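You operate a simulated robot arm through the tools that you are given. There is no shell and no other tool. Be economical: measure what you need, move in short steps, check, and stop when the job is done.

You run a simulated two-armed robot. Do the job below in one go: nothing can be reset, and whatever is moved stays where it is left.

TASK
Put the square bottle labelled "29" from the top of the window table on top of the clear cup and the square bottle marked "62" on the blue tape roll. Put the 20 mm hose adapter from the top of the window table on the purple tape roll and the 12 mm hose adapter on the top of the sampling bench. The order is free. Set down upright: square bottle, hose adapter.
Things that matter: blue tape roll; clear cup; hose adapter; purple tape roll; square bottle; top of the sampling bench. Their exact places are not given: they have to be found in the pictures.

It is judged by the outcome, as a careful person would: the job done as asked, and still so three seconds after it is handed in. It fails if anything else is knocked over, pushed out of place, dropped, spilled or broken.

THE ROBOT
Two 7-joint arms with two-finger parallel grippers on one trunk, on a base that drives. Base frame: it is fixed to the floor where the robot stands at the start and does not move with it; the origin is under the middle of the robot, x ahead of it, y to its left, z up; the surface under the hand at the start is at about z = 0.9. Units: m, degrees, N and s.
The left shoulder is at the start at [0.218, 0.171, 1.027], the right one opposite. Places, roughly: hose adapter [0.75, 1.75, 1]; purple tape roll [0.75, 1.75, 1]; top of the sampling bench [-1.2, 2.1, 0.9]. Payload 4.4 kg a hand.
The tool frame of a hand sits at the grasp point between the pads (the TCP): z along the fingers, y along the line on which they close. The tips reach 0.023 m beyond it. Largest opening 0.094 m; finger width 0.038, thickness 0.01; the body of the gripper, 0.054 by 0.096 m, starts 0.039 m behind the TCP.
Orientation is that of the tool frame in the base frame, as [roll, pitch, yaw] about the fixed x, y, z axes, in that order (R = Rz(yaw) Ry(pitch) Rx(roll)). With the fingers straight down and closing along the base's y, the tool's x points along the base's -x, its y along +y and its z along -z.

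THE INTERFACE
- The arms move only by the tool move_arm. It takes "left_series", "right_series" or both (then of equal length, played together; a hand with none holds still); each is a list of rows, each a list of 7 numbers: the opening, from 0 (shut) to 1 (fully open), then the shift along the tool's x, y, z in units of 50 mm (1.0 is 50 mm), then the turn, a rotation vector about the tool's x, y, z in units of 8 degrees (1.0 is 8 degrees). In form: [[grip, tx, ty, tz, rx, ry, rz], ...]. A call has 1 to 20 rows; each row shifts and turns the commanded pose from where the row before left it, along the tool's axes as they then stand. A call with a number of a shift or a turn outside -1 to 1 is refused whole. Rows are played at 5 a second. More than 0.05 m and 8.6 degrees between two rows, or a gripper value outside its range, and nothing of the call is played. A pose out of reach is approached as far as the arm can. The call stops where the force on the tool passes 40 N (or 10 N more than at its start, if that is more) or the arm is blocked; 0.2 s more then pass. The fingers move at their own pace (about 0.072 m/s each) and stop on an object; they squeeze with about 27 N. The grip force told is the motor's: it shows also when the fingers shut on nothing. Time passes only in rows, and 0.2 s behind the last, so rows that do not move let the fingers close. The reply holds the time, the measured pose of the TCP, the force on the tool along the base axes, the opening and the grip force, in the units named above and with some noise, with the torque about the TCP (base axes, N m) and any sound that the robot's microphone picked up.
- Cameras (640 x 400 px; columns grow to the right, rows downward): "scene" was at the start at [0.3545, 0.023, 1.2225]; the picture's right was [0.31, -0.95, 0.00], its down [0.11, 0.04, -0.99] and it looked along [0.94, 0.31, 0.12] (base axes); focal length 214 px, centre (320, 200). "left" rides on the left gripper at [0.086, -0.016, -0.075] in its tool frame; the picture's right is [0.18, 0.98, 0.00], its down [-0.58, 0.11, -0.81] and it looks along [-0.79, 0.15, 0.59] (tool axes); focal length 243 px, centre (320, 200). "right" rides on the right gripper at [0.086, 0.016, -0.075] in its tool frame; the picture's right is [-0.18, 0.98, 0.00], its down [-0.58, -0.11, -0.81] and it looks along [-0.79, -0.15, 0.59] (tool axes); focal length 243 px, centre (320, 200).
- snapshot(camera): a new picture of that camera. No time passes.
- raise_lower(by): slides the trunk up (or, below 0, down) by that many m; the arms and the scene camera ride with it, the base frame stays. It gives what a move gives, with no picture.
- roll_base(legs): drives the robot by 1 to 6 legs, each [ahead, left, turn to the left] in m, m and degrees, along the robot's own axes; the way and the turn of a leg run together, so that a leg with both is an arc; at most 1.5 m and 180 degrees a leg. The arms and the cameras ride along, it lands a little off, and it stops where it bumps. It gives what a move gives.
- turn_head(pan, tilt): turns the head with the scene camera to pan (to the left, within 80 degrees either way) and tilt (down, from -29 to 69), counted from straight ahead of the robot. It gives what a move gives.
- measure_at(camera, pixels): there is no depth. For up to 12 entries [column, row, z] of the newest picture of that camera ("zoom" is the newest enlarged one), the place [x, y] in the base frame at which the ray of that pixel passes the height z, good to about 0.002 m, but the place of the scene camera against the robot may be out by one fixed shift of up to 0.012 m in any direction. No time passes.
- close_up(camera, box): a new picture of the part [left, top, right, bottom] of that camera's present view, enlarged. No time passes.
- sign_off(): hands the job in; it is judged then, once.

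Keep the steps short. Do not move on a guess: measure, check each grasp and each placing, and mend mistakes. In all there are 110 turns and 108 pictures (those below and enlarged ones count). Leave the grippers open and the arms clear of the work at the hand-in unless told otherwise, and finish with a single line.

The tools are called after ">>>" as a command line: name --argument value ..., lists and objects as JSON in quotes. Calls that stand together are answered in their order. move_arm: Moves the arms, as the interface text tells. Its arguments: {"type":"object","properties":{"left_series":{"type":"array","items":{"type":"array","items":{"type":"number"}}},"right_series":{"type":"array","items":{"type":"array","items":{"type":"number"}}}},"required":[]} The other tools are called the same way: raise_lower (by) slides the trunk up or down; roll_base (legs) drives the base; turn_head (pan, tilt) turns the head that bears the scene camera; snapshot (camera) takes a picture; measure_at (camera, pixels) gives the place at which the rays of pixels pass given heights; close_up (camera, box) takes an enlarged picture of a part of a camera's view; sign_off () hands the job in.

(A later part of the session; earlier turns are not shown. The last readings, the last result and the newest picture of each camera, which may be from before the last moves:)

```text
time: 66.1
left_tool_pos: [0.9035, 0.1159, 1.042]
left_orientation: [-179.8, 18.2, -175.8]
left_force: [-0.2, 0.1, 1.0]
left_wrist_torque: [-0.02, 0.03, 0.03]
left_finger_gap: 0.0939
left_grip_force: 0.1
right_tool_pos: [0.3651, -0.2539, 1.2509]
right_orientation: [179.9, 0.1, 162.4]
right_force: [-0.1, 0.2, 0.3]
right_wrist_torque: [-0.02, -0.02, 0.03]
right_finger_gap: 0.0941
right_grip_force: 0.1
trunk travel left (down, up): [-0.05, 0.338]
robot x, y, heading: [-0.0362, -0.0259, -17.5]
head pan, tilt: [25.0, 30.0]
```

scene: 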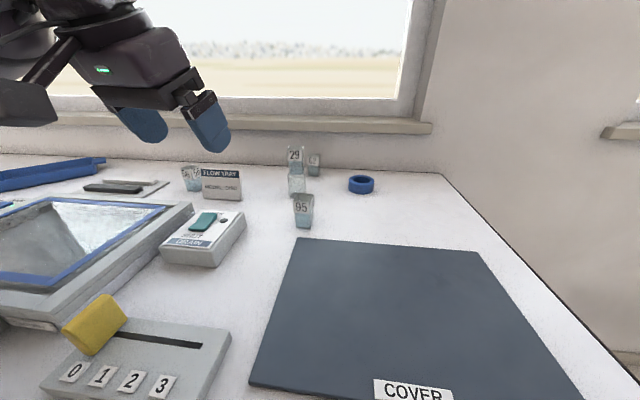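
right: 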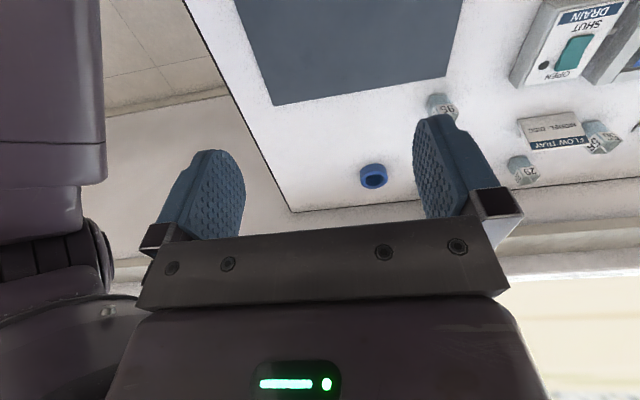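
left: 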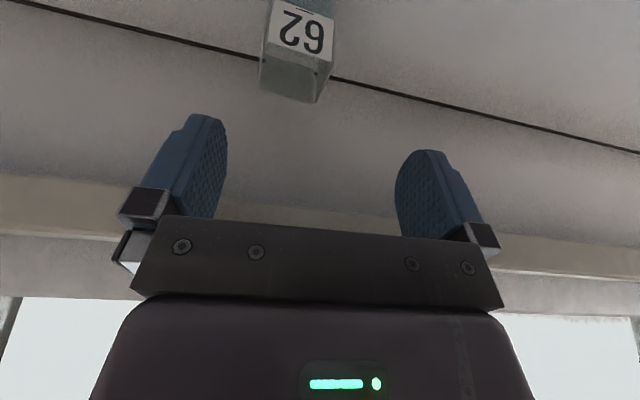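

>>> move_arm --left_series '[[1, 0.01, -0.01, 0.438, 0, 0, 0], [1, 0.01, -0.01, 0.438, 0, 0, 0], [1, 0, 0, 0, 0, 0, 0]]'

>>> close_up --camera "scene" --box '[180, 60, 380, 210]'

>>> snapshot --camera "left"

```text
time: 66.9
left_tool_pos: [0.9151, 0.1138, 0.998]
left_orientation: [-179.7, 18.2, -175.8]
left_force: [-0.3, 0.1, -0.1]
left_wrist_torque: [0.03, 0.05, -0.01]
left_finger_gap: 0.094
left_grip_force: 0.0
right_tool_pos: [0.3673, -0.2538, 1.2505]
right_orientation: [-180.0, 0.1, 162.4]
right_force: [-0.9, 0.3, -1.3]
right_wrist_torque: [-0.02, 0.0, -0.02]
right_finger_gap: 0.094
right_grip_force: 0.1
trunk travel left (down, up): [-0.05, 0.338]
robot x, y, heading: [-0.0343, -0.0284, -17.7]
head pan, tilt: [25.0, 30.0]
```

```text
2.67 times, centred on (280, 135) of scene
```

zoom: 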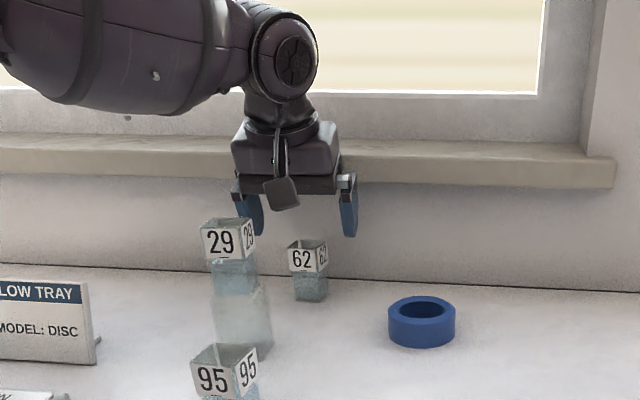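

```text
42 pictures are left
```

left: 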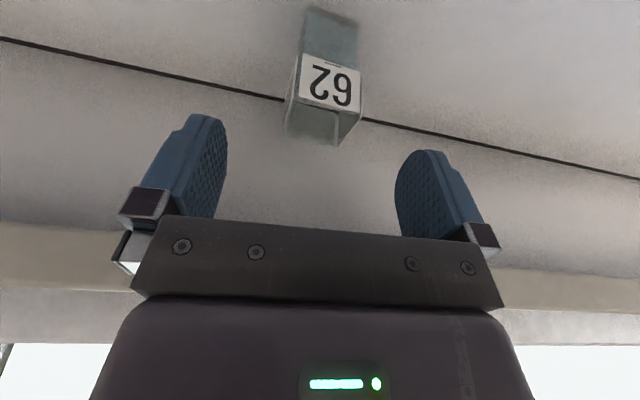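

Good. I descend the last 45 mm to z≈0.953, x≈0.924.

>>> move_arm --left_series '[[1, 0.053, 0.005, 0.456, 0, 0, 0], [1, 0.053, 0.005, 0.456, 0, 0, 0], [1, 0, 0, 0, 0, 0, 0]]'

>>> close_up --camera "scene" --box '[220, 90, 340, 180]'

```text
time: 67.7
left_tool_pos: [0.9268, 0.1166, 0.9527]
left_orientation: [-179.8, 18.2, -175.9]
left_force: [0.9, -0.9, -0.2]
left_wrist_torque: [-0.04, 0.03, -0.01]
left_finger_gap: 0.094
left_grip_force: 0.0
right_tool_pos: [0.3669, -0.2531, 1.25]
right_orientation: [179.8, 0.2, 162.5]
right_force: [-0.5, -0.1, -0.1]
right_wrist_torque: [-0.03, -0.01, 0.0]
right_finger_gap: 0.0941
right_grip_force: 0.1
trunk travel left (down, up): [-0.05, 0.338]
robot x, y, heading: [-0.033, -0.0297, -17.6]
head pan, tilt: [25.0, 30.0]
```

```text
4.44 times, centred on (280, 135) of scene
```

zoom: 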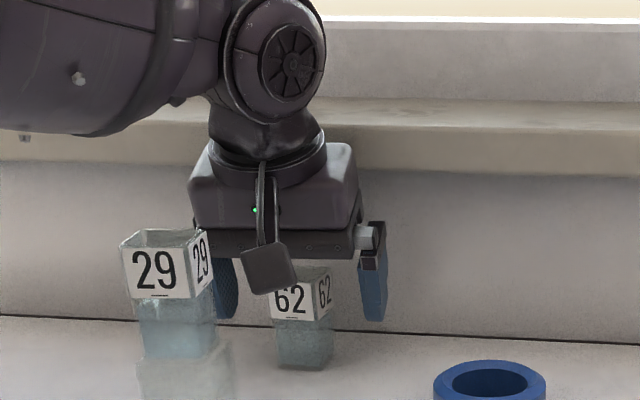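

Fingers straddle 62, camera clear of 29. I close and lift by the reverse path.

>>> move_arm --left_series '[[0, 0, 0, 0, 0, 0, 0], [0, 0, 0, 0, 0, 0, 0], [0, 0, 0, 0, 0, 0, 0], [0, 0, 0, 0, 0, 0, 0], [0, 0, 0, 0, 0, 0, 0]]'

>>> move_arm --left_series '[[0, -0.053, 0, -0.456, 0, 0, 0], [0, -0.053, 0, -0.456, 0, 0, 0], [0, 0, 0, 0, 0, 0, 0]]'

>>> close_up --camera "scene" --box '[220, 90, 340, 180]'

```text
time: 68.9
left_tool_pos: [0.9264, 0.1162, 0.9525]
left_orientation: [-179.9, 18.2, -175.8]
left_force: [-0.5, 0.2, 1.4]
left_wrist_torque: [0.03, -0.04, -0.01]
left_finger_gap: 0.0336
left_grip_force: 26.7
right_tool_pos: [0.3672, -0.2536, 1.2501]
right_orientation: [179.9, 0.2, 162.4]
right_force: [0.4, 0.9, -0.1]
right_wrist_torque: [0.03, -0.03, 0.0]
right_finger_gap: 0.0941
right_grip_force: 0.0
trunk travel left (down, up): [-0.05, 0.338]
robot x, y, heading: [-0.0358, -0.0243, -17.7]
head pan, tilt: [25.0, 30.0]
```

```text
time: 69.7
left_tool_pos: [0.916, 0.1143, 0.9981]
left_orientation: [-180.0, 18.1, -175.8]
left_force: [0.6, -0.7, -0.7]
left_wrist_torque: [-0.02, 0.0, 0.07]
left_finger_gap: 0.0336
left_grip_force: 27.5
right_tool_pos: [0.3673, -0.2533, 1.2498]
right_orientation: [179.9, 0.0, 162.5]
right_force: [0.5, 0.3, 0.1]
right_wrist_torque: [0.01, 0.04, 0.01]
right_finger_gap: 0.094
right_grip_force: 0.0
trunk travel left (down, up): [-0.05, 0.338]
robot x, y, heading: [-0.0347, -0.0265, -17.5]
head pan, tilt: [25.0, 30.0]
```

```text
4.44 times, centred on (280, 135) of scene
```

zoom: 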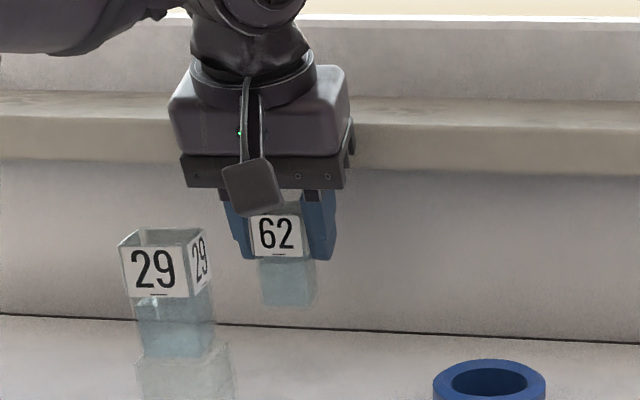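

Held well. I raise it and carry it over the blue roll centre (0.8375, −0.027).

>>> move_arm --left_series '[[0, -0.01, 0, -0.438, 0, 0, 0], [0, -0.01, 0, -0.438, 0, 0, 0], [0, 0.355, -0.686, -0.052, 0, 0, 0], [0, 0.355, -0.686, -0.052, 0, 0, 0], [0, 0.355, -0.686, -0.052, 0, 0, 0], [0, 0.355, -0.686, -0.052, 0, 0, 0], [0, 0, 0, 0, 0, 0, 0]]'

>>> snapshot --camera "left"

>>> close_up --camera "scene" --box '[280, 110, 440, 210]'

```text
time: 71.3
left_tool_pos: [0.8395, -0.026, 1.0293]
left_orientation: [-179.8, 18.1, -175.8]
left_force: [0.0, -0.2, -0.1]
left_wrist_torque: [0.0, -0.01, -0.01]
left_finger_gap: 0.0335
left_grip_force: 26.6
right_tool_pos: [0.3669, -0.2531, 1.2503]
right_orientation: [179.8, 0.1, 162.4]
right_force: [-0.3, 1.0, 0.1]
right_wrist_torque: [0.01, -0.01, 0.02]
right_finger_gap: 0.094
right_grip_force: 0.0
trunk travel left (down, up): [-0.05, 0.338]
robot x, y, heading: [-0.0342, -0.0268, -17.7]
head pan, tilt: [25.0, 30.0]
```

```text
39 pictures are left
```

left: 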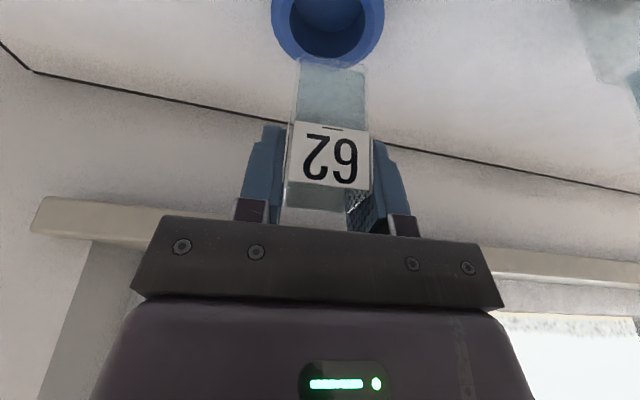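

```text
4.00 times, centred on (360, 160) of scene
```

zoom: 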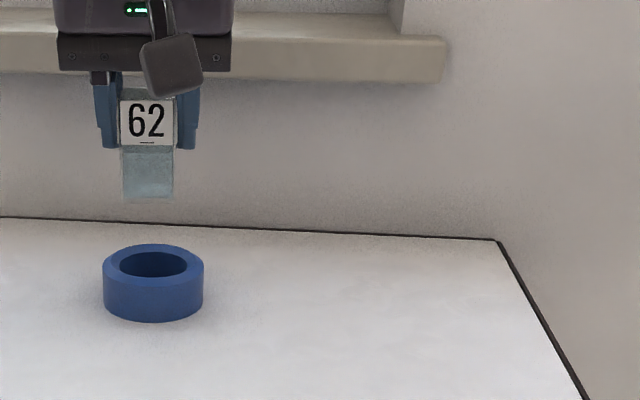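

>>> measure_at --camera "left" --pixels '[[326, 67, 0.928], [272, 14, 0.928], [384, 14, 0.928], [326, 56, 0.928], [292, 12, 0.928], [370, 12, 0.928]]'

```text
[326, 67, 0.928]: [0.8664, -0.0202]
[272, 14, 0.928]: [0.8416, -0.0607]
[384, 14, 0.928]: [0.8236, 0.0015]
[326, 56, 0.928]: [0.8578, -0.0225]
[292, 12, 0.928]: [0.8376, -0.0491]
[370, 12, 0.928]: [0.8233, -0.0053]
```

Centred within ~2 mm. I lower 42 mm with a small correction, then small steps watching the force.

>>> move_arm --left_series '[[0, 0.111, -0.02, 0.406, 0, 0, 0], [0, 0.111, -0.02, 0.406, 0, 0, 0], [0, 0, 0, 0, 0, 0, 0]]'

>>> move_arm --left_series '[[0, 0.0124, 0, 0.038, 0, 0, 0], [0, 0.0124, 0, 0.038, 0, 0, 0], [0, 0.0124, 0, 0.038, 0, 0, 0], [0, 0, 0, 0, 0, 0, 0]]'

>>> close_up --camera "scene" --box '[290, 120, 370, 200]'

```text
time: 72.1
left_tool_pos: [0.8422, -0.0278, 0.986]
left_orientation: [-179.9, 18.2, -175.8]
left_force: [-0.5, -0.5, -0.2]
left_wrist_torque: [0.03, 0.0, -0.02]
left_finger_gap: 0.0333
left_grip_force: 27.0
right_tool_pos: [0.3676, -0.2524, 1.2501]
right_orientation: [179.8, 0.1, 162.4]
right_force: [0.4, -0.1, -0.1]
right_wrist_torque: [0.03, -0.01, 0.01]
right_finger_gap: 0.094
right_grip_force: 0.1
trunk travel left (down, up): [-0.05, 0.338]
robot x, y, heading: [-0.0341, -0.0298, -17.7]
head pan, tilt: [25.0, 30.0]
```

```text
time: 73.1
left_tool_pos: [0.8439, -0.0282, 0.9803]
left_orientation: [-179.8, 18.2, -175.8]
left_force: [0.0, 0.0, -0.5]
left_wrist_torque: [0.03, 0.02, 0.0]
left_finger_gap: 0.0336
left_grip_force: 26.8
right_tool_pos: [0.3669, -0.2535, 1.2494]
right_orientation: [179.9, 0.2, 162.4]
right_force: [-0.4, 0.0, 0.3]
right_wrist_torque: [0.01, 0.02, 0.02]
right_finger_gap: 0.094
right_grip_force: 0.0
trunk travel left (down, up): [-0.05, 0.338]
robot x, y, heading: [-0.0334, -0.0284, -17.8]
head pan, tilt: [25.0, 30.0]
```

```text
5.00 times, centred on (330, 160) of scene
```

zoom: 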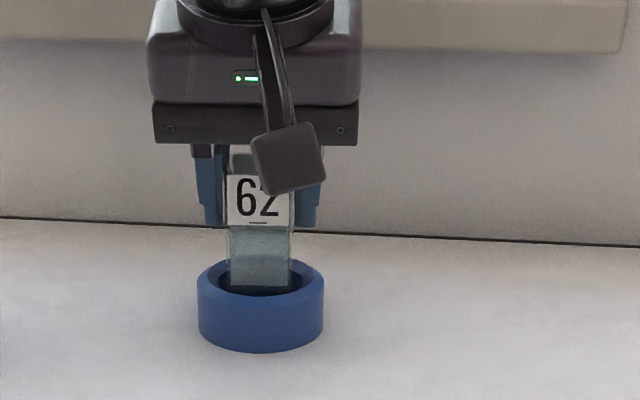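

No contact at bottom ≈0.928; the bottle's base seems to enter the recess. I continue with 2 mm steps.

>>> move_arm --left_series '[[0, 0.0124, 0, 0.038, 0, 0, 0], [0, 0.0124, 0, 0.038, 0, 0, 0], [0, 0.0124, 0, 0.038, 0, 0, 0], [0, 0, 0, 0, 0, 0, 0]]'

>>> close_up --camera "scene" --box '[290, 120, 370, 200]'

```text
time: 74.1
left_tool_pos: [0.843, -0.0287, 0.9785]
left_orientation: [-179.5, 18.5, -175.7]
left_force: [5.6, 1.5, 19.6]
left_wrist_torque: [0.16, -0.06, 0.0]
left_finger_gap: 0.0336
left_grip_force: 26.9
right_tool_pos: [0.3655, -0.2531, 1.2523]
right_orientation: [179.9, 0.1, 162.4]
right_force: [0.5, -0.2, 0.2]
right_wrist_torque: [-0.02, -0.01, 0.01]
right_finger_gap: 0.0938
right_grip_force: 0.0
trunk travel left (down, up): [-0.05, 0.338]
robot x, y, heading: [-0.0363, -0.0292, -17.5]
head pan, tilt: [25.0, 30.0]
```

```text
5.00 times, centred on (330, 160) of scene
```

zoom: 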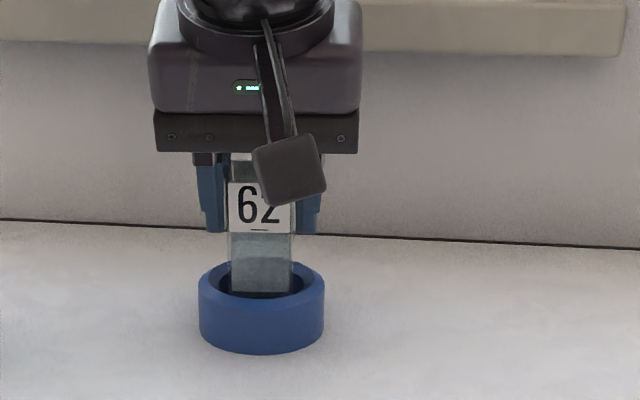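

Contact at ring-top height. To learn whether the recess is really hollow for the bottle, I lift 4 mm, shift 7 mm toward +y, and lower again, watching where the load falls.

>>> move_arm --left_series '[[0, -0.025, 0, -0.076, 0, 0, 0], [0, 0, 0.14, 0, -0.04, 0, 0], [0, 0.025, 0, 0.076, 0, 0, 0], [0, 0, 0, 0, 0, 0, 0]]'

```text
time: 75.1
left_tool_pos: [0.8418, -0.0216, 0.9767]
left_orientation: [179.8, 18.4, -175.8]
left_force: [-3.7, -7.7, 23.6]
left_wrist_torque: [-0.31, 0.23, 0.03]
left_finger_gap: 0.034
left_grip_force: 26.7
right_tool_pos: [0.3639, -0.2541, 1.2511]
right_orientation: [179.8, 0.1, 162.4]
right_force: [-0.2, 1.2, -0.2]
right_wrist_torque: [0.01, 0.06, 0.01]
right_finger_gap: 0.0941
right_grip_force: 0.1
trunk travel left (down, up): [-0.05, 0.338]
robot x, y, heading: [-0.0347, -0.0308, -17.7]
head pan, tilt: [25.0, 30.0]
```

Load stays near the bottle's middle, suggesting a filled top. I confirm with the opposite offset (−7 mm).

>>> move_arm --left_series '[[0, -0.025, 0, -0.076, 0, 0, 0], [0, 0, -0.28, 0, 0, 0, 0], [0, 0.022, 0, 0.066, 0, 0, 0], [0, 0, 0, 0, 0, 0, 0], [0, 0, 0, 0, 0, 0, 0]]'

>>> close_up --camera "scene" --box '[290, 120, 370, 200]'

```text
time: 76.3
left_tool_pos: [0.8447, -0.0348, 0.9765]
left_orientation: [179.9, 18.3, -175.6]
left_force: [1.5, 5.7, 19.0]
left_wrist_torque: [0.32, -0.11, -0.02]
left_finger_gap: 0.0333
left_grip_force: 26.7
right_tool_pos: [0.3654, -0.2519, 1.2511]
right_orientation: [179.9, 0.2, 162.5]
right_force: [1.1, -0.4, -0.6]
right_wrist_torque: [-0.02, 0.0, -0.01]
right_finger_gap: 0.0941
right_grip_force: 0.1
trunk travel left (down, up): [-0.05, 0.338]
robot x, y, heading: [-0.0325, -0.0276, -17.5]
head pan, tilt: [25.0, 30.0]
```

```text
5.00 times, centred on (330, 160) of scene
```

zoom: 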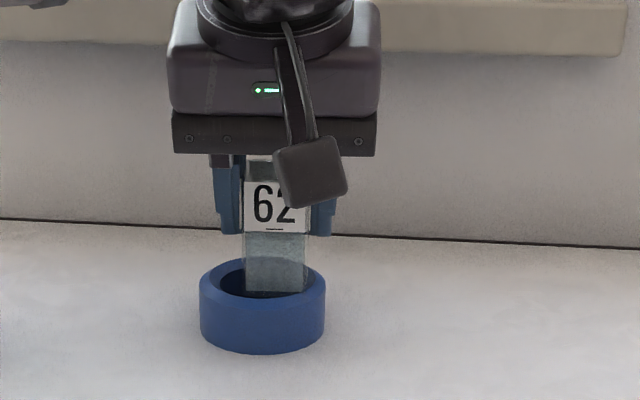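

Load again near the bottle's middle: the top acts as filled. I re-centre (lift 4 mm, +7 mm y, −3 mm x), and lower again.

>>> move_arm --left_series '[[0, -0.025, 0, -0.076, 0, 0, 0], [0, 0.06, 0.14, -0.018, 0, 0, 0], [0, 0.019, 0, 0.058, 0, 0, 0], [0, 0.003, 0, 0.01, 0, 0, 0], [0, 0, 0, 0, 0, 0, 0]]'

>>> snapshot --camera "left"

```text
time: 77.5
left_tool_pos: [0.8421, -0.0288, 0.9764]
left_orientation: [179.9, 18.2, -175.8]
left_force: [-1.9, -0.8, 11.1]
left_wrist_torque: [-0.11, 0.06, -0.02]
left_finger_gap: 0.0336
left_grip_force: 26.7
right_tool_pos: [0.3655, -0.2525, 1.2518]
right_orientation: [179.9, 0.2, 162.5]
right_force: [0.3, -0.8, -0.6]
right_wrist_torque: [-0.01, 0.01, 0.0]
right_finger_gap: 0.0941
right_grip_force: 0.2
trunk travel left (down, up): [-0.05, 0.338]
robot x, y, heading: [-0.0329, -0.0291, -17.5]
head pan, tilt: [25.0, 30.0]
```

```text
34 pictures are left
```

left: 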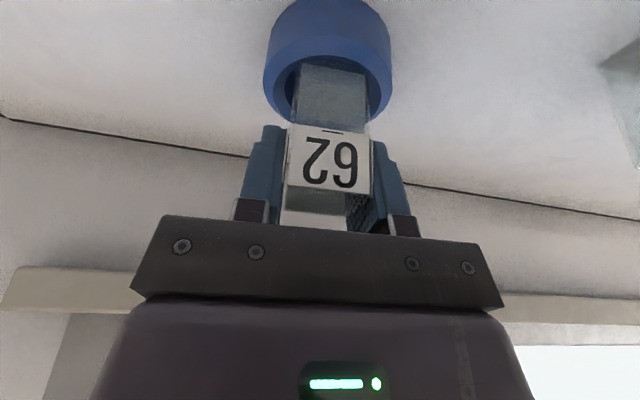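

Centred, 11 N. I open the fingers and then check before retreating.

>>> move_arm --left_series '[[0.5, 0, 0, 0, 0, 0, 0], [0.8, 0, 0, 0, 0, 0, 0], [1, 0, 0, 0, 0, 0, 0], [1, 0, 0, 0, 0, 0, 0], [1, 0, 0, 0, 0, 0, 0]]'

>>> close_up --camera "scene" --box '[280, 100, 380, 200]'

```text
time: 78.7
left_tool_pos: [0.8409, -0.0287, 0.9748]
left_orientation: [179.8, 18.1, -175.8]
left_force: [-0.8, 0.0, -0.5]
left_wrist_torque: [0.02, -0.02, 0.0]
left_finger_gap: 0.0939
left_grip_force: 0.1
right_tool_pos: [0.3668, -0.2537, 1.2505]
right_orientation: [180.0, 0.0, 162.4]
right_force: [0.3, 0.0, 0.4]
right_wrist_torque: [0.0, -0.04, 0.01]
right_finger_gap: 0.0941
right_grip_force: 0.0
trunk travel left (down, up): [-0.05, 0.338]
robot x, y, heading: [-0.0311, -0.0268, -17.6]
head pan, tilt: [25.0, 30.0]
```

```text
4.00 times, centred on (330, 150) of scene
```

zoom: 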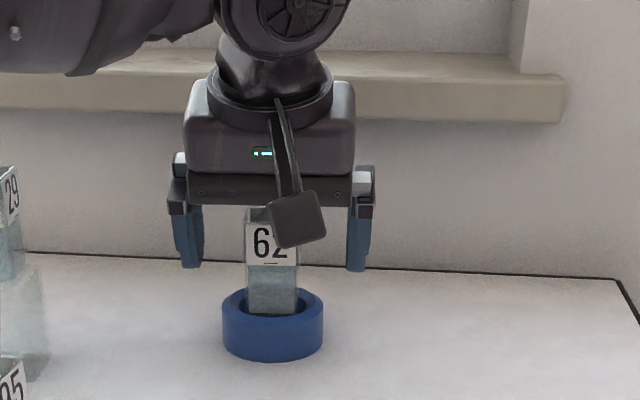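

62 stands upright on the roll. I retract the hand up and back, then check from the scene.

>>> move_arm --left_series '[[1, 0, 0, -0.5, 0, 0, 0], [1, 0, 0, -0.8, 0, 0, 0], [1, 0, 0, -0.8, 0, 0, 0], [1, 0, 0, -0.8, 0, 0, 0], [1, 0.7, 0, -0.6, 0, 0, 0], [1, 0.7, 0, -0.6, 0, 0, 0], [1, 0.7, 0, -0.6, 0, 0, 0], [1, 0.7, 0, -0.6, 0, 0, 0], [1, 0.7, 0, -0.6, 0, 0, 0], [1, 0.7, 0, -0.6, 0, 0, 0]]'

>>> close_up --camera "scene" --box '[240, 100, 400, 220]'

>>> roll_base --legs '[[-0.08, 0, 0], [0, 0, 17.6]]'

>>> turn_head --pan 60 --tilt 20

>>> snapshot --camera "scene"

```text
time: 80.9
left_tool_pos: [0.5406, -0.0545, 1.2196]
left_orientation: [179.9, 18.2, -175.9]
left_force: [0.0, 0.9, 0.3]
left_wrist_torque: [-0.02, -0.02, -0.02]
left_finger_gap: 0.094
left_grip_force: 0.1
right_tool_pos: [0.3661, -0.2534, 1.2517]
right_orientation: [180.0, 0.1, 162.4]
right_force: [-0.4, 0.2, 0.4]
right_wrist_torque: [0.0, 0.01, 0.03]
right_finger_gap: 0.094
right_grip_force: 0.0
trunk travel left (down, up): [-0.05, 0.338]
robot x, y, heading: [-0.0337, -0.0252, -17.7]
head pan, tilt: [25.0, 30.0]
```

```text
3.33 times, centred on (320, 160) of scene
```

zoom: 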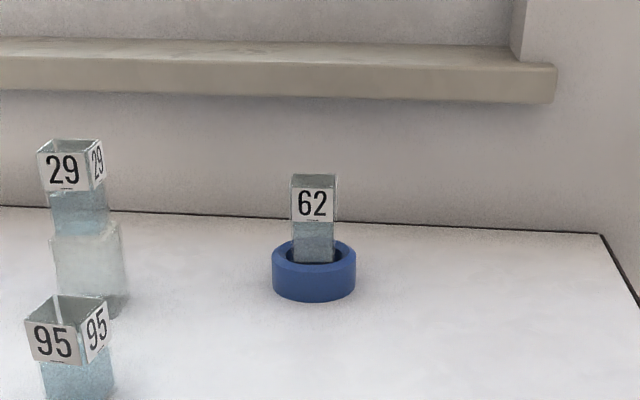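

```text
time: 82.9
left_tool_pos: [0.4447, 0.149, 1.2187]
left_orientation: [179.8, 18.2, -157.9]
left_force: [0.0, 0.9, -1.0]
left_wrist_torque: [-0.02, 0.02, 0.01]
left_finger_gap: 0.0938
left_grip_force: 0.1
right_tool_pos: [0.34, -0.0931, 1.2507]
right_orientation: [-180.0, 0.1, -179.6]
right_force: [0.7, -0.1, 0.0]
right_wrist_torque: [0.0, -0.01, -0.03]
right_finger_gap: 0.094
right_grip_force: 0.2
trunk travel left (down, up): [-0.05, 0.338]
robot x, y, heading: [-0.1096, -0.004, 0.1]
head pan, tilt: [25.0, 30.0]
```

```text
time: 84.0
left_tool_pos: [0.444, 0.1481, 1.2189]
left_orientation: [179.7, 18.2, -157.9]
left_force: [-0.6, -0.3, -0.1]
left_wrist_torque: [0.03, 0.02, 0.01]
left_finger_gap: 0.094
left_grip_force: 0.1
right_tool_pos: [0.3412, -0.0966, 1.2491]
right_orientation: [179.8, 0.1, -179.7]
right_force: [-0.1, -0.6, -0.1]
right_wrist_torque: [0.02, 0.04, -0.02]
right_finger_gap: 0.0937
right_grip_force: 0.0
trunk travel left (down, up): [-0.05, 0.338]
robot x, y, heading: [-0.1096, -0.0034, 0.3]
head pan, tilt: [60.0, 20.0]
```

```text
31 pictures are left
```

scene: 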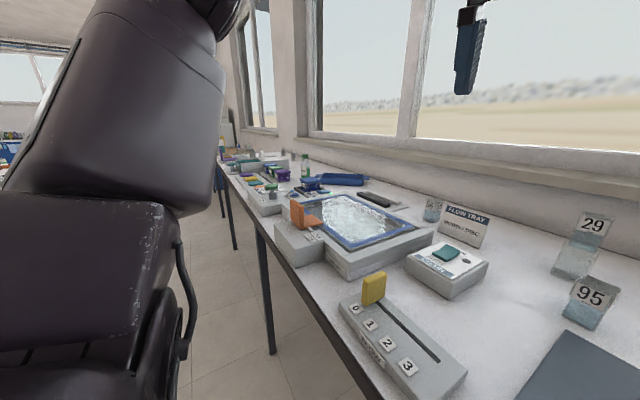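

The aisle along the table is free. I drive 1.4 m left and look ahead.

>>> roll_base --legs '[[0, 1.4, 0]]'

>>> turn_head --pan 20 --tilt 32

>>> snapshot --camera "scene"

>>> snapshot --camera "left"

```text
time: 96.8
left_tool_pos: [0.4122, 1.609, 1.2185]
left_orientation: [179.8, 18.2, -156.2]
left_force: [-0.5, 0.0, -0.6]
left_wrist_torque: [-0.02, 0.01, 0.02]
left_finger_gap: 0.0939
left_grip_force: 0.0
right_tool_pos: [0.3144, 1.3614, 1.2505]
right_orientation: [180.0, 0.0, -178.1]
right_force: [0.7, 1.3, -0.4]
right_wrist_torque: [0.01, 0.0, 0.03]
right_finger_gap: 0.094
right_grip_force: 0.0
trunk travel left (down, up): [-0.05, 0.338]
robot x, y, heading: [-0.1337, 1.4393, 2.2]
head pan, tilt: [60.0, 20.0]
```

```text
time: 97.8
left_tool_pos: [0.4133, 1.6083, 1.2178]
left_orientation: [179.8, 18.2, -156.2]
left_force: [0.9, 0.3, 0.3]
left_wrist_torque: [0.0, 0.01, 0.01]
left_finger_gap: 0.0941
left_grip_force: 0.0
right_tool_pos: [0.3158, 1.3626, 1.25]
right_orientation: [179.9, 0.1, -177.9]
right_force: [0.2, 0.4, 0.2]
right_wrist_torque: [0.01, -0.02, 0.01]
right_finger_gap: 0.0939
right_grip_force: 0.0
trunk travel left (down, up): [-0.05, 0.338]
robot x, y, heading: [-0.1407, 1.4365, 2.0]
head pan, tilt: [20.0, 32.0]
```

```text
30 pictures are left
```

scene: 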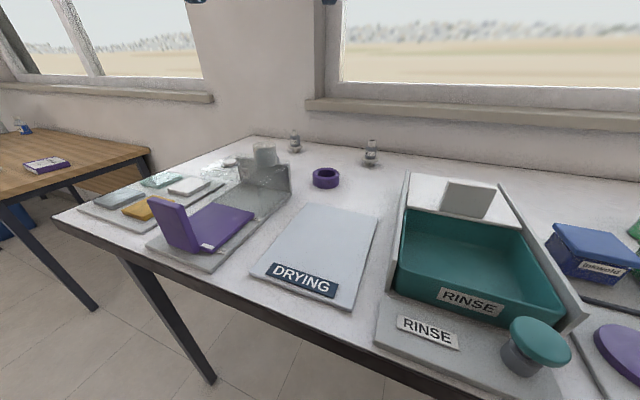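

```text
29 pictures are left
```

left: 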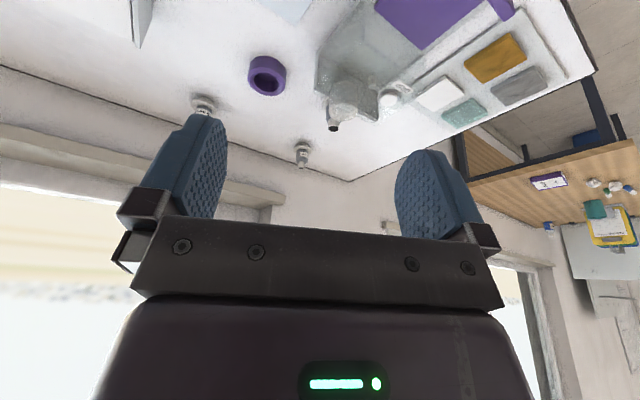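

Two adapters are seen (scene (295,140) and (371,150)), the purple roll at (326,178). I zoom in to read their sizes.

>>> close_up --camera "scene" --box '[280, 120, 400, 195]'

>>> measure_at --camera "zoom" --pixels '[[80, 175, 0.9], [485, 246, 0.9], [243, 366, 0.9], [243, 300, 0.93], [80, 60, 0.95], [485, 110, 0.95]]'

>>> close_up --camera "left" --box '[180, 80, 340, 180]'

```text
5.33 times, centred on (340, 158) of scene
```

zoom: 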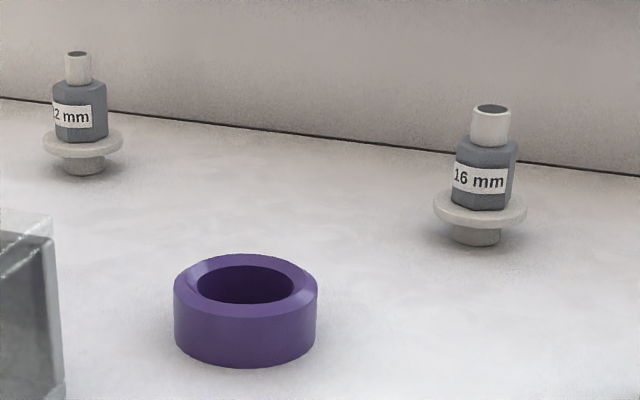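

```text
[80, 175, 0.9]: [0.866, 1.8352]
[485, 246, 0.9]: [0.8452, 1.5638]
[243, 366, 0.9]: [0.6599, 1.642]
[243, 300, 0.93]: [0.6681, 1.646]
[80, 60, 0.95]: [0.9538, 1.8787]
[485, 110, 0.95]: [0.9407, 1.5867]
```

```text
4.00 times, centred on (260, 130) of left
```

zoom: 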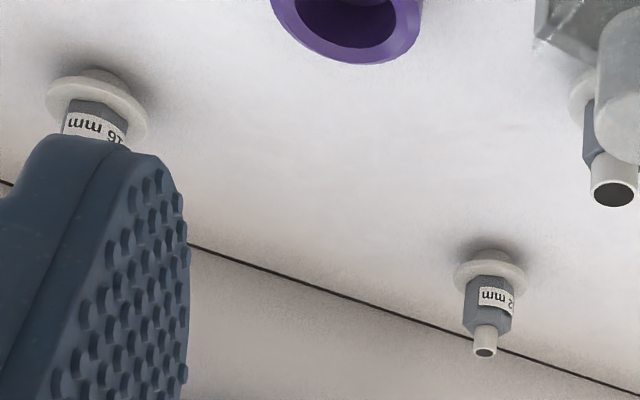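

A third adapter is next to the clear block. I zoom in there.

>>> close_up --camera "scene" --box '[205, 125, 305, 195]'

>>> close_up --camera "left" --box '[310, 60, 430, 140]'

```text
5.71 times, centred on (255, 160) of scene
```

zoom: 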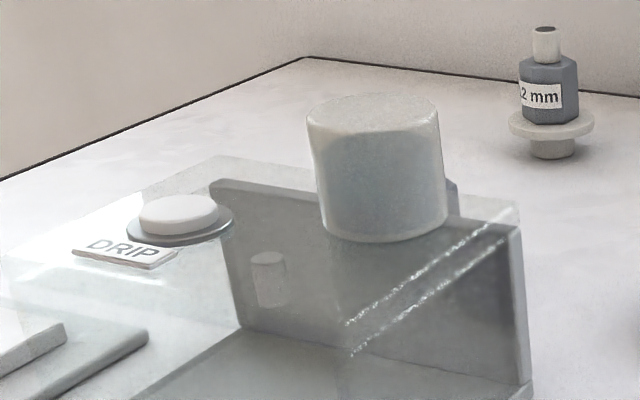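

```text
5.00 times, centred on (370, 100) of left
```

zoom: 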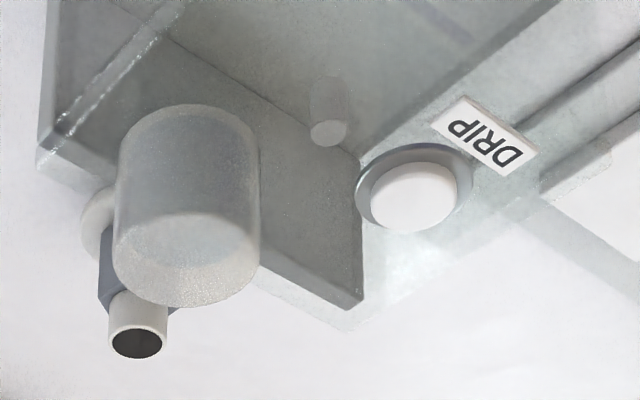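

The hidden one behind the drip vessel has the widest pipe—presumably the 20 mm. I measure positions via the left camera.

>>> measure_at --camera "left" --pixels '[[303, 142, 0.9], [301.5, 167.5, 0.95], [301.5, 167.5, 0.96], [301.5, 167.5, 0.97], [301.5, 167.5, 0.98], [333.4, 128.4, 0.95], [333.4, 128.4, 0.96], [333.4, 128.4, 0.97], [333.4, 128.4, 0.98], [266, 95, 0.93], [250, 72, 0.93], [286, 72, 0.93]]'

>>> turn_head --pan 45 --tilt 25

>>> snapshot --camera "scene"

```text
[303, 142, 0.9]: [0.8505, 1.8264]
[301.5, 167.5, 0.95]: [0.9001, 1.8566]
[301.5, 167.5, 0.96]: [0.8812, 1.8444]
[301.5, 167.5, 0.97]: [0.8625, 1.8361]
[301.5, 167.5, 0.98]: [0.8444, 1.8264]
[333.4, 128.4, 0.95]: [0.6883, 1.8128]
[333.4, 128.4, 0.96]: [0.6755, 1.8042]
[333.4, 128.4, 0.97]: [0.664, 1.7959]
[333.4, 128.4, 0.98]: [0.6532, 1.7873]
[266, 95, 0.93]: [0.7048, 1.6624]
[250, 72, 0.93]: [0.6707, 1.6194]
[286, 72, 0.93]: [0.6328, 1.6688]
```

```text
time: 98.7
left_tool_pos: [0.4136, 1.6092, 1.2188]
left_orientation: [179.8, 18.2, -156.3]
left_force: [0.3, 0.3, -0.9]
left_wrist_torque: [-0.02, 0.03, 0.01]
left_finger_gap: 0.0941
left_grip_force: 0.0
right_tool_pos: [0.3146, 1.3629, 1.2493]
right_orientation: [179.9, 0.1, -178.0]
right_force: [-0.1, 0.1, 0.3]
right_wrist_torque: [0.01, 0.02, -0.01]
right_finger_gap: 0.0938
right_grip_force: 0.1
trunk travel left (down, up): [-0.05, 0.338]
robot x, y, heading: [-0.1333, 1.4423, 2.0]
head pan, tilt: [45.0, 25.0]
```

```text
24 pictures are left
```

scene: 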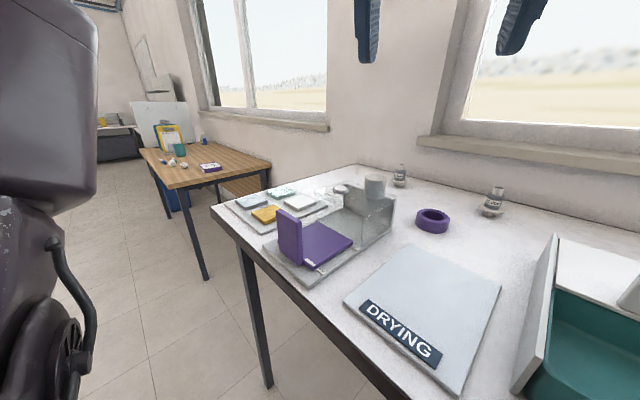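

12 mm adapter: about (0.858, 1.83), top z≈0.97; 20 mm near (0.66, 1.79) behind the drip plate. I drive forward 0.11 m and look from the left wrist with the lean removed.

>>> roll_base --legs '[[0.11, 0.03, -2]]'

>>> move_arm --left_series '[[1, 0, 0, -0.6, 0, 1, 0], [1, 0, 0, -0.6, 0, 1, 0], [1, 0, 0.5, 0, 0, 1, 0], [1, 0, 0.5, 0, 0, 1, 0], [1, 0, 0, 0, 0, 0, 0]]'

>>> snapshot --camera "left"

```text
time: 99.9
left_tool_pos: [0.5257, 1.6218, 1.2178]
left_orientation: [179.8, 18.2, -158.2]
left_force: [0.1, 0.4, 0.6]
left_wrist_torque: [-0.02, -0.01, 0.02]
left_finger_gap: 0.0938
left_grip_force: 0.1
right_tool_pos: [0.4205, 1.378, 1.2504]
right_orientation: [179.9, 0.1, -179.9]
right_force: [-0.2, -0.4, 0.0]
right_wrist_torque: [0.03, 0.05, 0.0]
right_finger_gap: 0.0939
right_grip_force: 0.1
trunk travel left (down, up): [-0.05, 0.338]
robot x, y, heading: [-0.0292, 1.4712, -0.0]
head pan, tilt: [45.0, 25.0]
```

```text
time: 101.1
left_tool_pos: [0.494, 1.6608, 1.2778]
left_orientation: [179.9, -13.9, -158.2]
left_force: [-1.6, 1.0, 0.3]
left_wrist_torque: [0.0, 0.03, 0.0]
left_finger_gap: 0.0938
left_grip_force: 0.0
right_tool_pos: [0.4207, 1.3779, 1.2503]
right_orientation: [179.8, 0.1, -179.9]
right_force: [-0.1, 0.0, 0.9]
right_wrist_torque: [0.01, -0.02, 0.0]
right_finger_gap: 0.094
right_grip_force: 0.0
trunk travel left (down, up): [-0.05, 0.338]
robot x, y, heading: [-0.0307, 1.4679, 0.0]
head pan, tilt: [45.0, 25.0]
```

```text
23 pictures are left
```

left: 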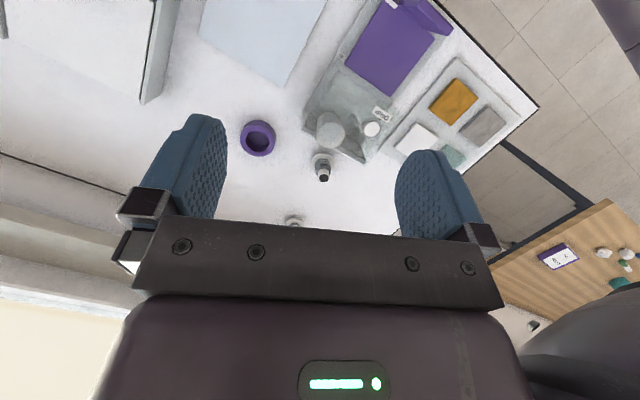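

Good view: the roll (258,138), 20 mm adapter (322,165). I zoom and measure.

>>> close_up --camera "left" --box '[230, 100, 390, 200]'

```text
4.00 times, centred on (310, 150) of left
```

zoom: 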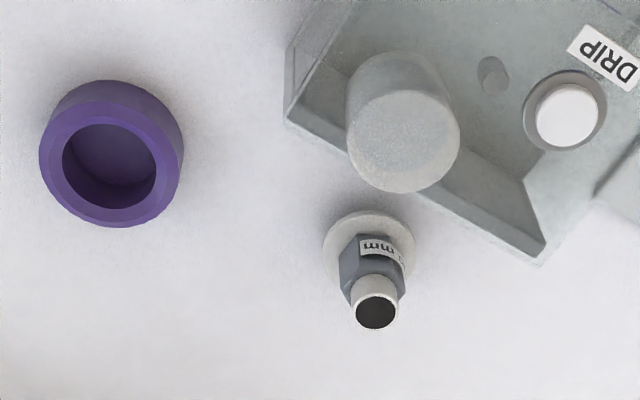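

>>> measure_at --camera "zoom" --pixels '[[403, 140, 0.98], [403, 140, 1.03], [369, 250, 0.91], [376, 312, 0.97], [376, 312, 0.975], [39, 155, 0.926], [183, 150, 0.926], [112, 102, 0.926], [112, 228, 0.926], [285, 118, 0.9], [541, 262, 0.9], [460, 140, 1.0]]'

>>> measure_at --camera "scene" --pixels '[[375, 180, 0.98], [375, 180, 1.03]]'

```text
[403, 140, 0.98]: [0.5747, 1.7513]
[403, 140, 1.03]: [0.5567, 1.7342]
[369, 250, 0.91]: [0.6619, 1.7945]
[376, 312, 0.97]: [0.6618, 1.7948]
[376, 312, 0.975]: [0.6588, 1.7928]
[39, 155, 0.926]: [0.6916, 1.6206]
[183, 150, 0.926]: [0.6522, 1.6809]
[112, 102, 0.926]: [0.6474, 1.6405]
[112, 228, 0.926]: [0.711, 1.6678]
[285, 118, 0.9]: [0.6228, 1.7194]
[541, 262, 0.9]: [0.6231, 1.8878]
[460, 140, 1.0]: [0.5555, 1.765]
```

```text
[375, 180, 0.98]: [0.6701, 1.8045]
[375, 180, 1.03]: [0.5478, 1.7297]
```

Adapter 20: centre (0.662, 1.7945), top z≈0.97. Plate's far edge x≈0.623; vessel (0.56, 1.737), top 1.022. Purple roll centre (0.6755, 1.6525). I orient the hand straight down, yaw −15° (camera clear of the vessel) and hover at z 1.10 with opening 0.65.

>>> move_arm --left_series '[[0.65, 0, 0, 0, 0, -0.87, 0], [0.65, 0, 0, 0, 0, -0.87, 0], [0.65, 0, 0, 0, 0, 0, 0.92], [0.65, 0, 0, 0, 0, 0, 0.92], [0.65, 0, 0, 0, 0, 0, 0.92], [0.65, 0, 0, 0, 0, 0, 0.92], [0.65, 0, 0, 0, 0, 0, 0.92], [0.65, -0.425, 0.577, 0.593, 0, 0, 0], [0.65, -0.425, 0.577, 0.593, 0, 0, 0], [0.65, -0.425, 0.577, 0.593, 0, 0, 0], [0.65, -0.425, 0.577, 0.593, 0, 0, 0], [0.65, -0.425, 0.577, 0.593, 0, 0, 0], [0.65, -0.425, 0.577, 0.593, 0, 0, 0], [0.65, 0, 0, 0, 0, 0, 0]]'

>>> snapshot --camera "left"

```text
time: 104.1
left_tool_pos: [0.6624, 1.7983, 1.0979]
left_orientation: [179.7, 0.1, 165.1]
left_force: [0.9, -0.6, -0.2]
left_wrist_torque: [0.05, -0.02, 0.0]
left_finger_gap: 0.0611
left_grip_force: 0.0
right_tool_pos: [0.42, 1.3779, 1.2501]
right_orientation: [179.9, 0.3, -179.9]
right_force: [-0.7, 0.2, 0.3]
right_wrist_torque: [0.02, -0.01, 0.0]
right_finger_gap: 0.0939
right_grip_force: 0.0
trunk travel left (down, up): [-0.05, 0.338]
robot x, y, heading: [-0.0268, 1.4708, -0.3]
head pan, tilt: [45.0, 25.0]
```

```text
21 pictures are left
```

left: 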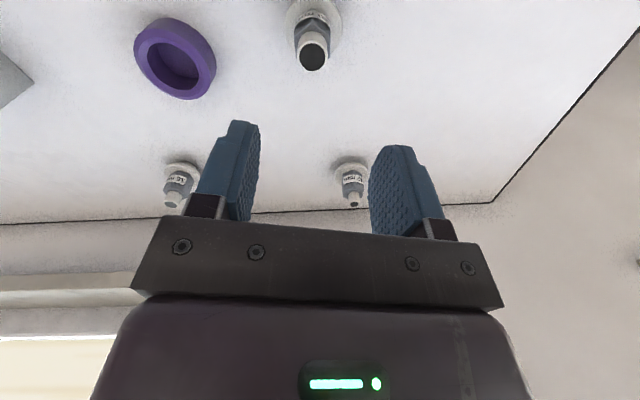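

>>> measure_at --camera "left" --pixels '[[314, 56, 0.97], [314, 56, 0.975], [353, 204, 0.97], [353, 204, 0.965], [351, 168, 0.91], [134, 55, 0.926], [215, 68, 0.926], [187, 99, 0.926], [165, 24, 0.926], [180, 168, 0.91]]'

>>> close_up --camera "left" --box '[270, 0, 366, 76]'

```text
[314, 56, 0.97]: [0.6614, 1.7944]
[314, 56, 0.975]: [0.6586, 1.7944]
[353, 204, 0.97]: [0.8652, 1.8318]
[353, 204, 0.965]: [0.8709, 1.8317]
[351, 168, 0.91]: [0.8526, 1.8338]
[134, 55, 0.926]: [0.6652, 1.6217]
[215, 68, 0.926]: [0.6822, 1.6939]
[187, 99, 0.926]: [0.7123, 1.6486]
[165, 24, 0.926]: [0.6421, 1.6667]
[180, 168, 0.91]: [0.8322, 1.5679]
```

```text
5.26 times, centred on (318, 38) of left
```

zoom: 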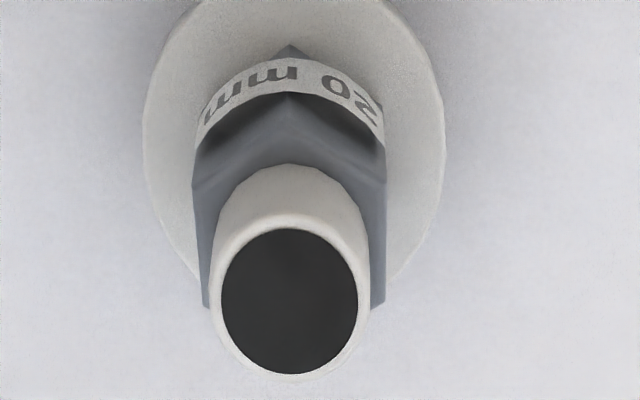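

"20 mm" confirmed, flats facing the fingers. I shift −4 mm in y, descend 0.15 m, and close.

>>> move_arm --left_series '[[0.65, 0, -0.08, 0.755, 0, 0, 0], [0.65, 0, 0, 0.755, 0, 0, 0], [0.65, 0, 0, 0.755, 0, 0, 0], [0.65, 0, 0, 0.755, 0, 0, 0], [0.65, 0, 0, 0, 0, 0, 0], [0, 0, 0, 0, 0, 0, 0], [0, 0, 0, 0, 0, 0, 0], [0, 0, 0, 0, 0, 0, 0], [0, 0, 0, 0, 0, 0, 0]]'

>>> close_up --camera "scene" --box '[280, 130, 440, 230]'

```text
time: 106.1
left_tool_pos: [0.6616, 1.7926, 0.9491]
left_orientation: [179.8, 0.0, 165.2]
left_force: [-1.5, -0.6, 4.1]
left_wrist_torque: [-0.09, 0.05, -0.03]
left_finger_gap: 0.0323
left_grip_force: 27.2
right_tool_pos: [0.42, 1.3777, 1.2499]
right_orientation: [179.8, 0.1, -179.8]
right_force: [0.5, -0.7, 0.3]
right_wrist_torque: [0.01, 0.01, -0.03]
right_finger_gap: 0.0939
right_grip_force: 0.1
trunk travel left (down, up): [-0.05, 0.338]
robot x, y, heading: [-0.029, 1.4665, 0.1]
head pan, tilt: [45.0, 25.0]
```

```text
4.00 times, centred on (360, 180) of scene
```

zoom: 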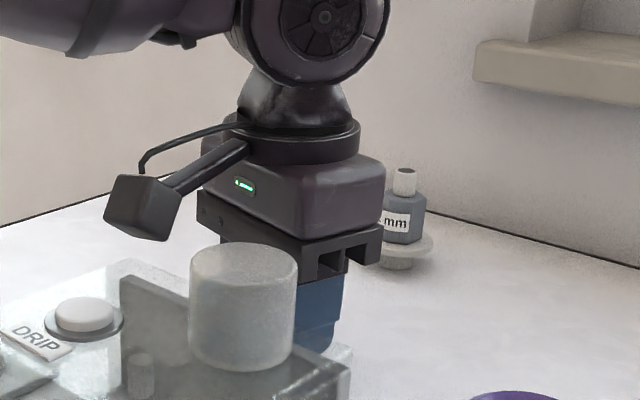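

Gripped (32 mm). I lift 0.11 m, carry it over the purple roll (0.676, 1.655), and stop above.

>>> move_arm --left_series '[[0, 0, 0, -0.5, 0, 0, 0], [0, 0, 0, -0.85, 0, 0, 0], [0, 0, 0, -0.85, 0, 0, 0], [0, -0.331, -0.861, 0, 0, 0, 0], [0, -0.331, -0.861, 0, 0, 0, 0], [0, -0.331, -0.861, 0, 0, 0, 0], [0, 0, 0, 0.8, 0, 0, 0], [0, 0, 0, 0, 0, 0, 0]]'

>>> snapshot --camera "left"

```text
time: 107.9
left_tool_pos: [0.6747, 1.6539, 1.017]
left_orientation: [179.8, -0.1, 165.1]
left_force: [-0.9, 0.4, -0.9]
left_wrist_torque: [-0.04, 0.0, -0.01]
left_finger_gap: 0.0311
left_grip_force: 26.8
right_tool_pos: [0.4206, 1.3793, 1.2497]
right_orientation: [179.9, 0.1, -179.8]
right_force: [0.3, 0.4, 0.5]
right_wrist_torque: [0.01, -0.02, 0.01]
right_finger_gap: 0.0941
right_grip_force: 0.0
trunk travel left (down, up): [-0.05, 0.338]
robot x, y, heading: [-0.0215, 1.4727, 0.1]
head pan, tilt: [45.0, 25.0]
```

```text
18 pictures are left
```

left: 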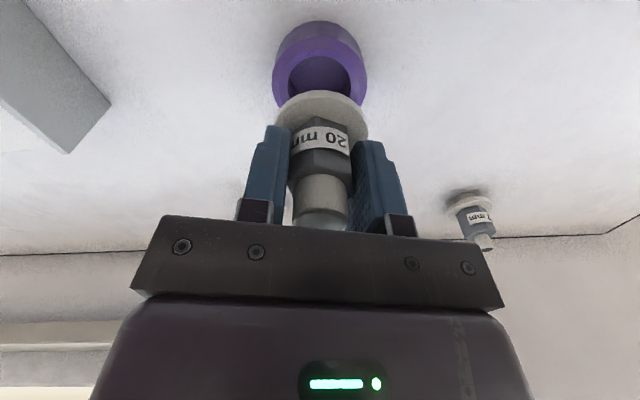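

Aligned laterally (both centred at col ≈ 320). I lower 36 mm, then fine steps.

>>> move_arm --left_series '[[0, 0, 0, 0.36, 0, 0, 0], [0, 0, 0, 0.36, 0, 0, 0], [0, 0, 0, 0.04, 0, 0, 0], [0, 0, 0, 0.04, 0, 0, 0], [0, 0, 0, 0, 0, 0, 0]]'

>>> move_arm --left_series '[[0, 0, 0, 0.04, 0, 0, 0], [0, 0, 0, 0.04, 0, 0, 0], [0, 0, 0, 0.03, 0, 0, 0], [0, 0, 0, 0, 0, 0, 0]]'

```text
time: 109.1
left_tool_pos: [0.6757, 1.6549, 0.9778]
left_orientation: [179.8, 0.1, 165.1]
left_force: [-0.7, -0.1, -0.8]
left_wrist_torque: [0.0, 0.0, 0.0]
left_finger_gap: 0.029
left_grip_force: 26.9
right_tool_pos: [0.4211, 1.3786, 1.2505]
right_orientation: [179.9, 0.2, -179.9]
right_force: [-1.5, 0.4, -0.8]
right_wrist_torque: [0.01, 0.02, -0.01]
right_finger_gap: 0.0939
right_grip_force: 0.0
trunk travel left (down, up): [-0.05, 0.338]
robot x, y, heading: [-0.0257, 1.4714, 0.1]
head pan, tilt: [45.0, 25.0]
```

```text
time: 110.1
left_tool_pos: [0.6734, 1.6555, 0.9754]
left_orientation: [179.8, 0.1, 165.0]
left_force: [2.0, -0.9, 22.6]
left_wrist_torque: [-0.04, -0.08, 0.06]
left_finger_gap: 0.0293
left_grip_force: 27.0
right_tool_pos: [0.4185, 1.3773, 1.2506]
right_orientation: [179.9, 0.2, -180.0]
right_force: [0.1, -0.6, 0.6]
right_wrist_torque: [0.01, -0.01, 0.02]
right_finger_gap: 0.094
right_grip_force: 0.0
trunk travel left (down, up): [-0.05, 0.338]
robot x, y, heading: [-0.0274, 1.4715, -0.1]
head pan, tilt: [45.0, 25.0]
```

Firm contact at ring-top height with central load. I ease off 1 mm and release, then look.

>>> move_arm --left_series '[[0, 0, 0, -0.02, 0, 0, 0], [0.4, 0, 0, 0, 0, 0, 0], [0.6, 0, 0, 0, 0, 0, 0], [0.8, 0, 0, 0, 0, 0, 0], [0.8, 0, 0, 0, 0, 0, 0]]'

>>> snapshot --camera "left"

```text
time: 111.3
left_tool_pos: [0.6752, 1.6567, 0.9724]
left_orientation: [179.8, -0.1, 165.0]
left_force: [-0.3, -0.1, 0.1]
left_wrist_torque: [-0.02, 0.01, 0.0]
left_finger_gap: 0.075
left_grip_force: 0.1
right_tool_pos: [0.4215, 1.3774, 1.2495]
right_orientation: [179.9, 0.2, -180.0]
right_force: [-0.3, 0.6, 0.9]
right_wrist_torque: [0.01, -0.02, -0.01]
right_finger_gap: 0.0941
right_grip_force: 0.0
trunk travel left (down, up): [-0.05, 0.338]
robot x, y, heading: [-0.0296, 1.4711, -0.1]
head pan, tilt: [45.0, 25.0]
```

```text
17 pictures are left
```

left: 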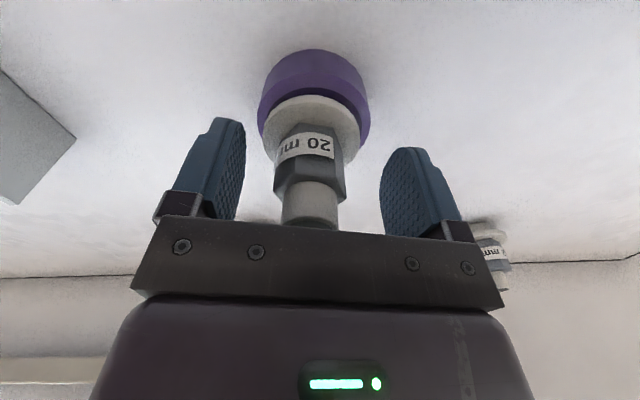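

The 20 mm adapter stands upright on the purple roll. I rise 0.13 m and go above the 12 mm adapter at (0.8635, 1.834).

>>> move_arm --left_series '[[0.8, 0, 0, -0.6, 0, 0, 0], [0.8, 0, 0, -0.9, 0, 0, 0], [0.8, 0, 0, -0.9, 0, 0, 0], [0.65, -0.452, 0.735, 0, 0, 0, 0], [0.65, -0.452, 0.735, 0, 0, 0, 0], [0.65, -0.452, 0.735, 0, 0, 0, 0], [0.65, -0.452, 0.735, 0, 0, 0, 0], [0.65, -0.452, 0.735, 0, 0, 0, 0], [0.65, -0.452, 0.735, 0, 0, 0, 0], [0.65, 0, 0, 0, 0, 0, 0]]'

>>> snapshot --camera "left"

```text
time: 113.5
left_tool_pos: [0.7972, 1.7994, 1.0945]
left_orientation: [179.8, 0.0, 165.1]
left_force: [-0.1, 0.0, 0.9]
left_wrist_torque: [0.01, -0.03, 0.02]
left_finger_gap: 0.0611
left_grip_force: 0.1
left hand out of reach, approached as far as the arm can: row 7, 8, 9
right_tool_pos: [0.42, 1.3776, 1.2504]
right_orientation: [179.9, 0.1, 179.9]
right_force: [0.1, 0.1, 0.5]
right_wrist_torque: [-0.01, -0.01, -0.01]
right_finger_gap: 0.094
right_grip_force: 0.1
trunk travel left (down, up): [-0.05, 0.338]
robot x, y, heading: [-0.0266, 1.471, 0.2]
head pan, tilt: [45.0, 25.0]
```

```text
16 pictures are left
```

left: 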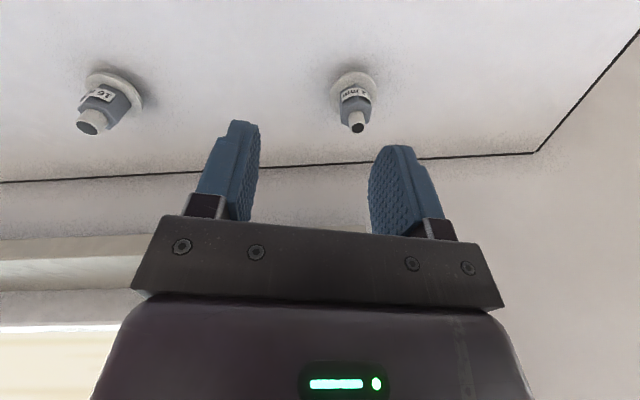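

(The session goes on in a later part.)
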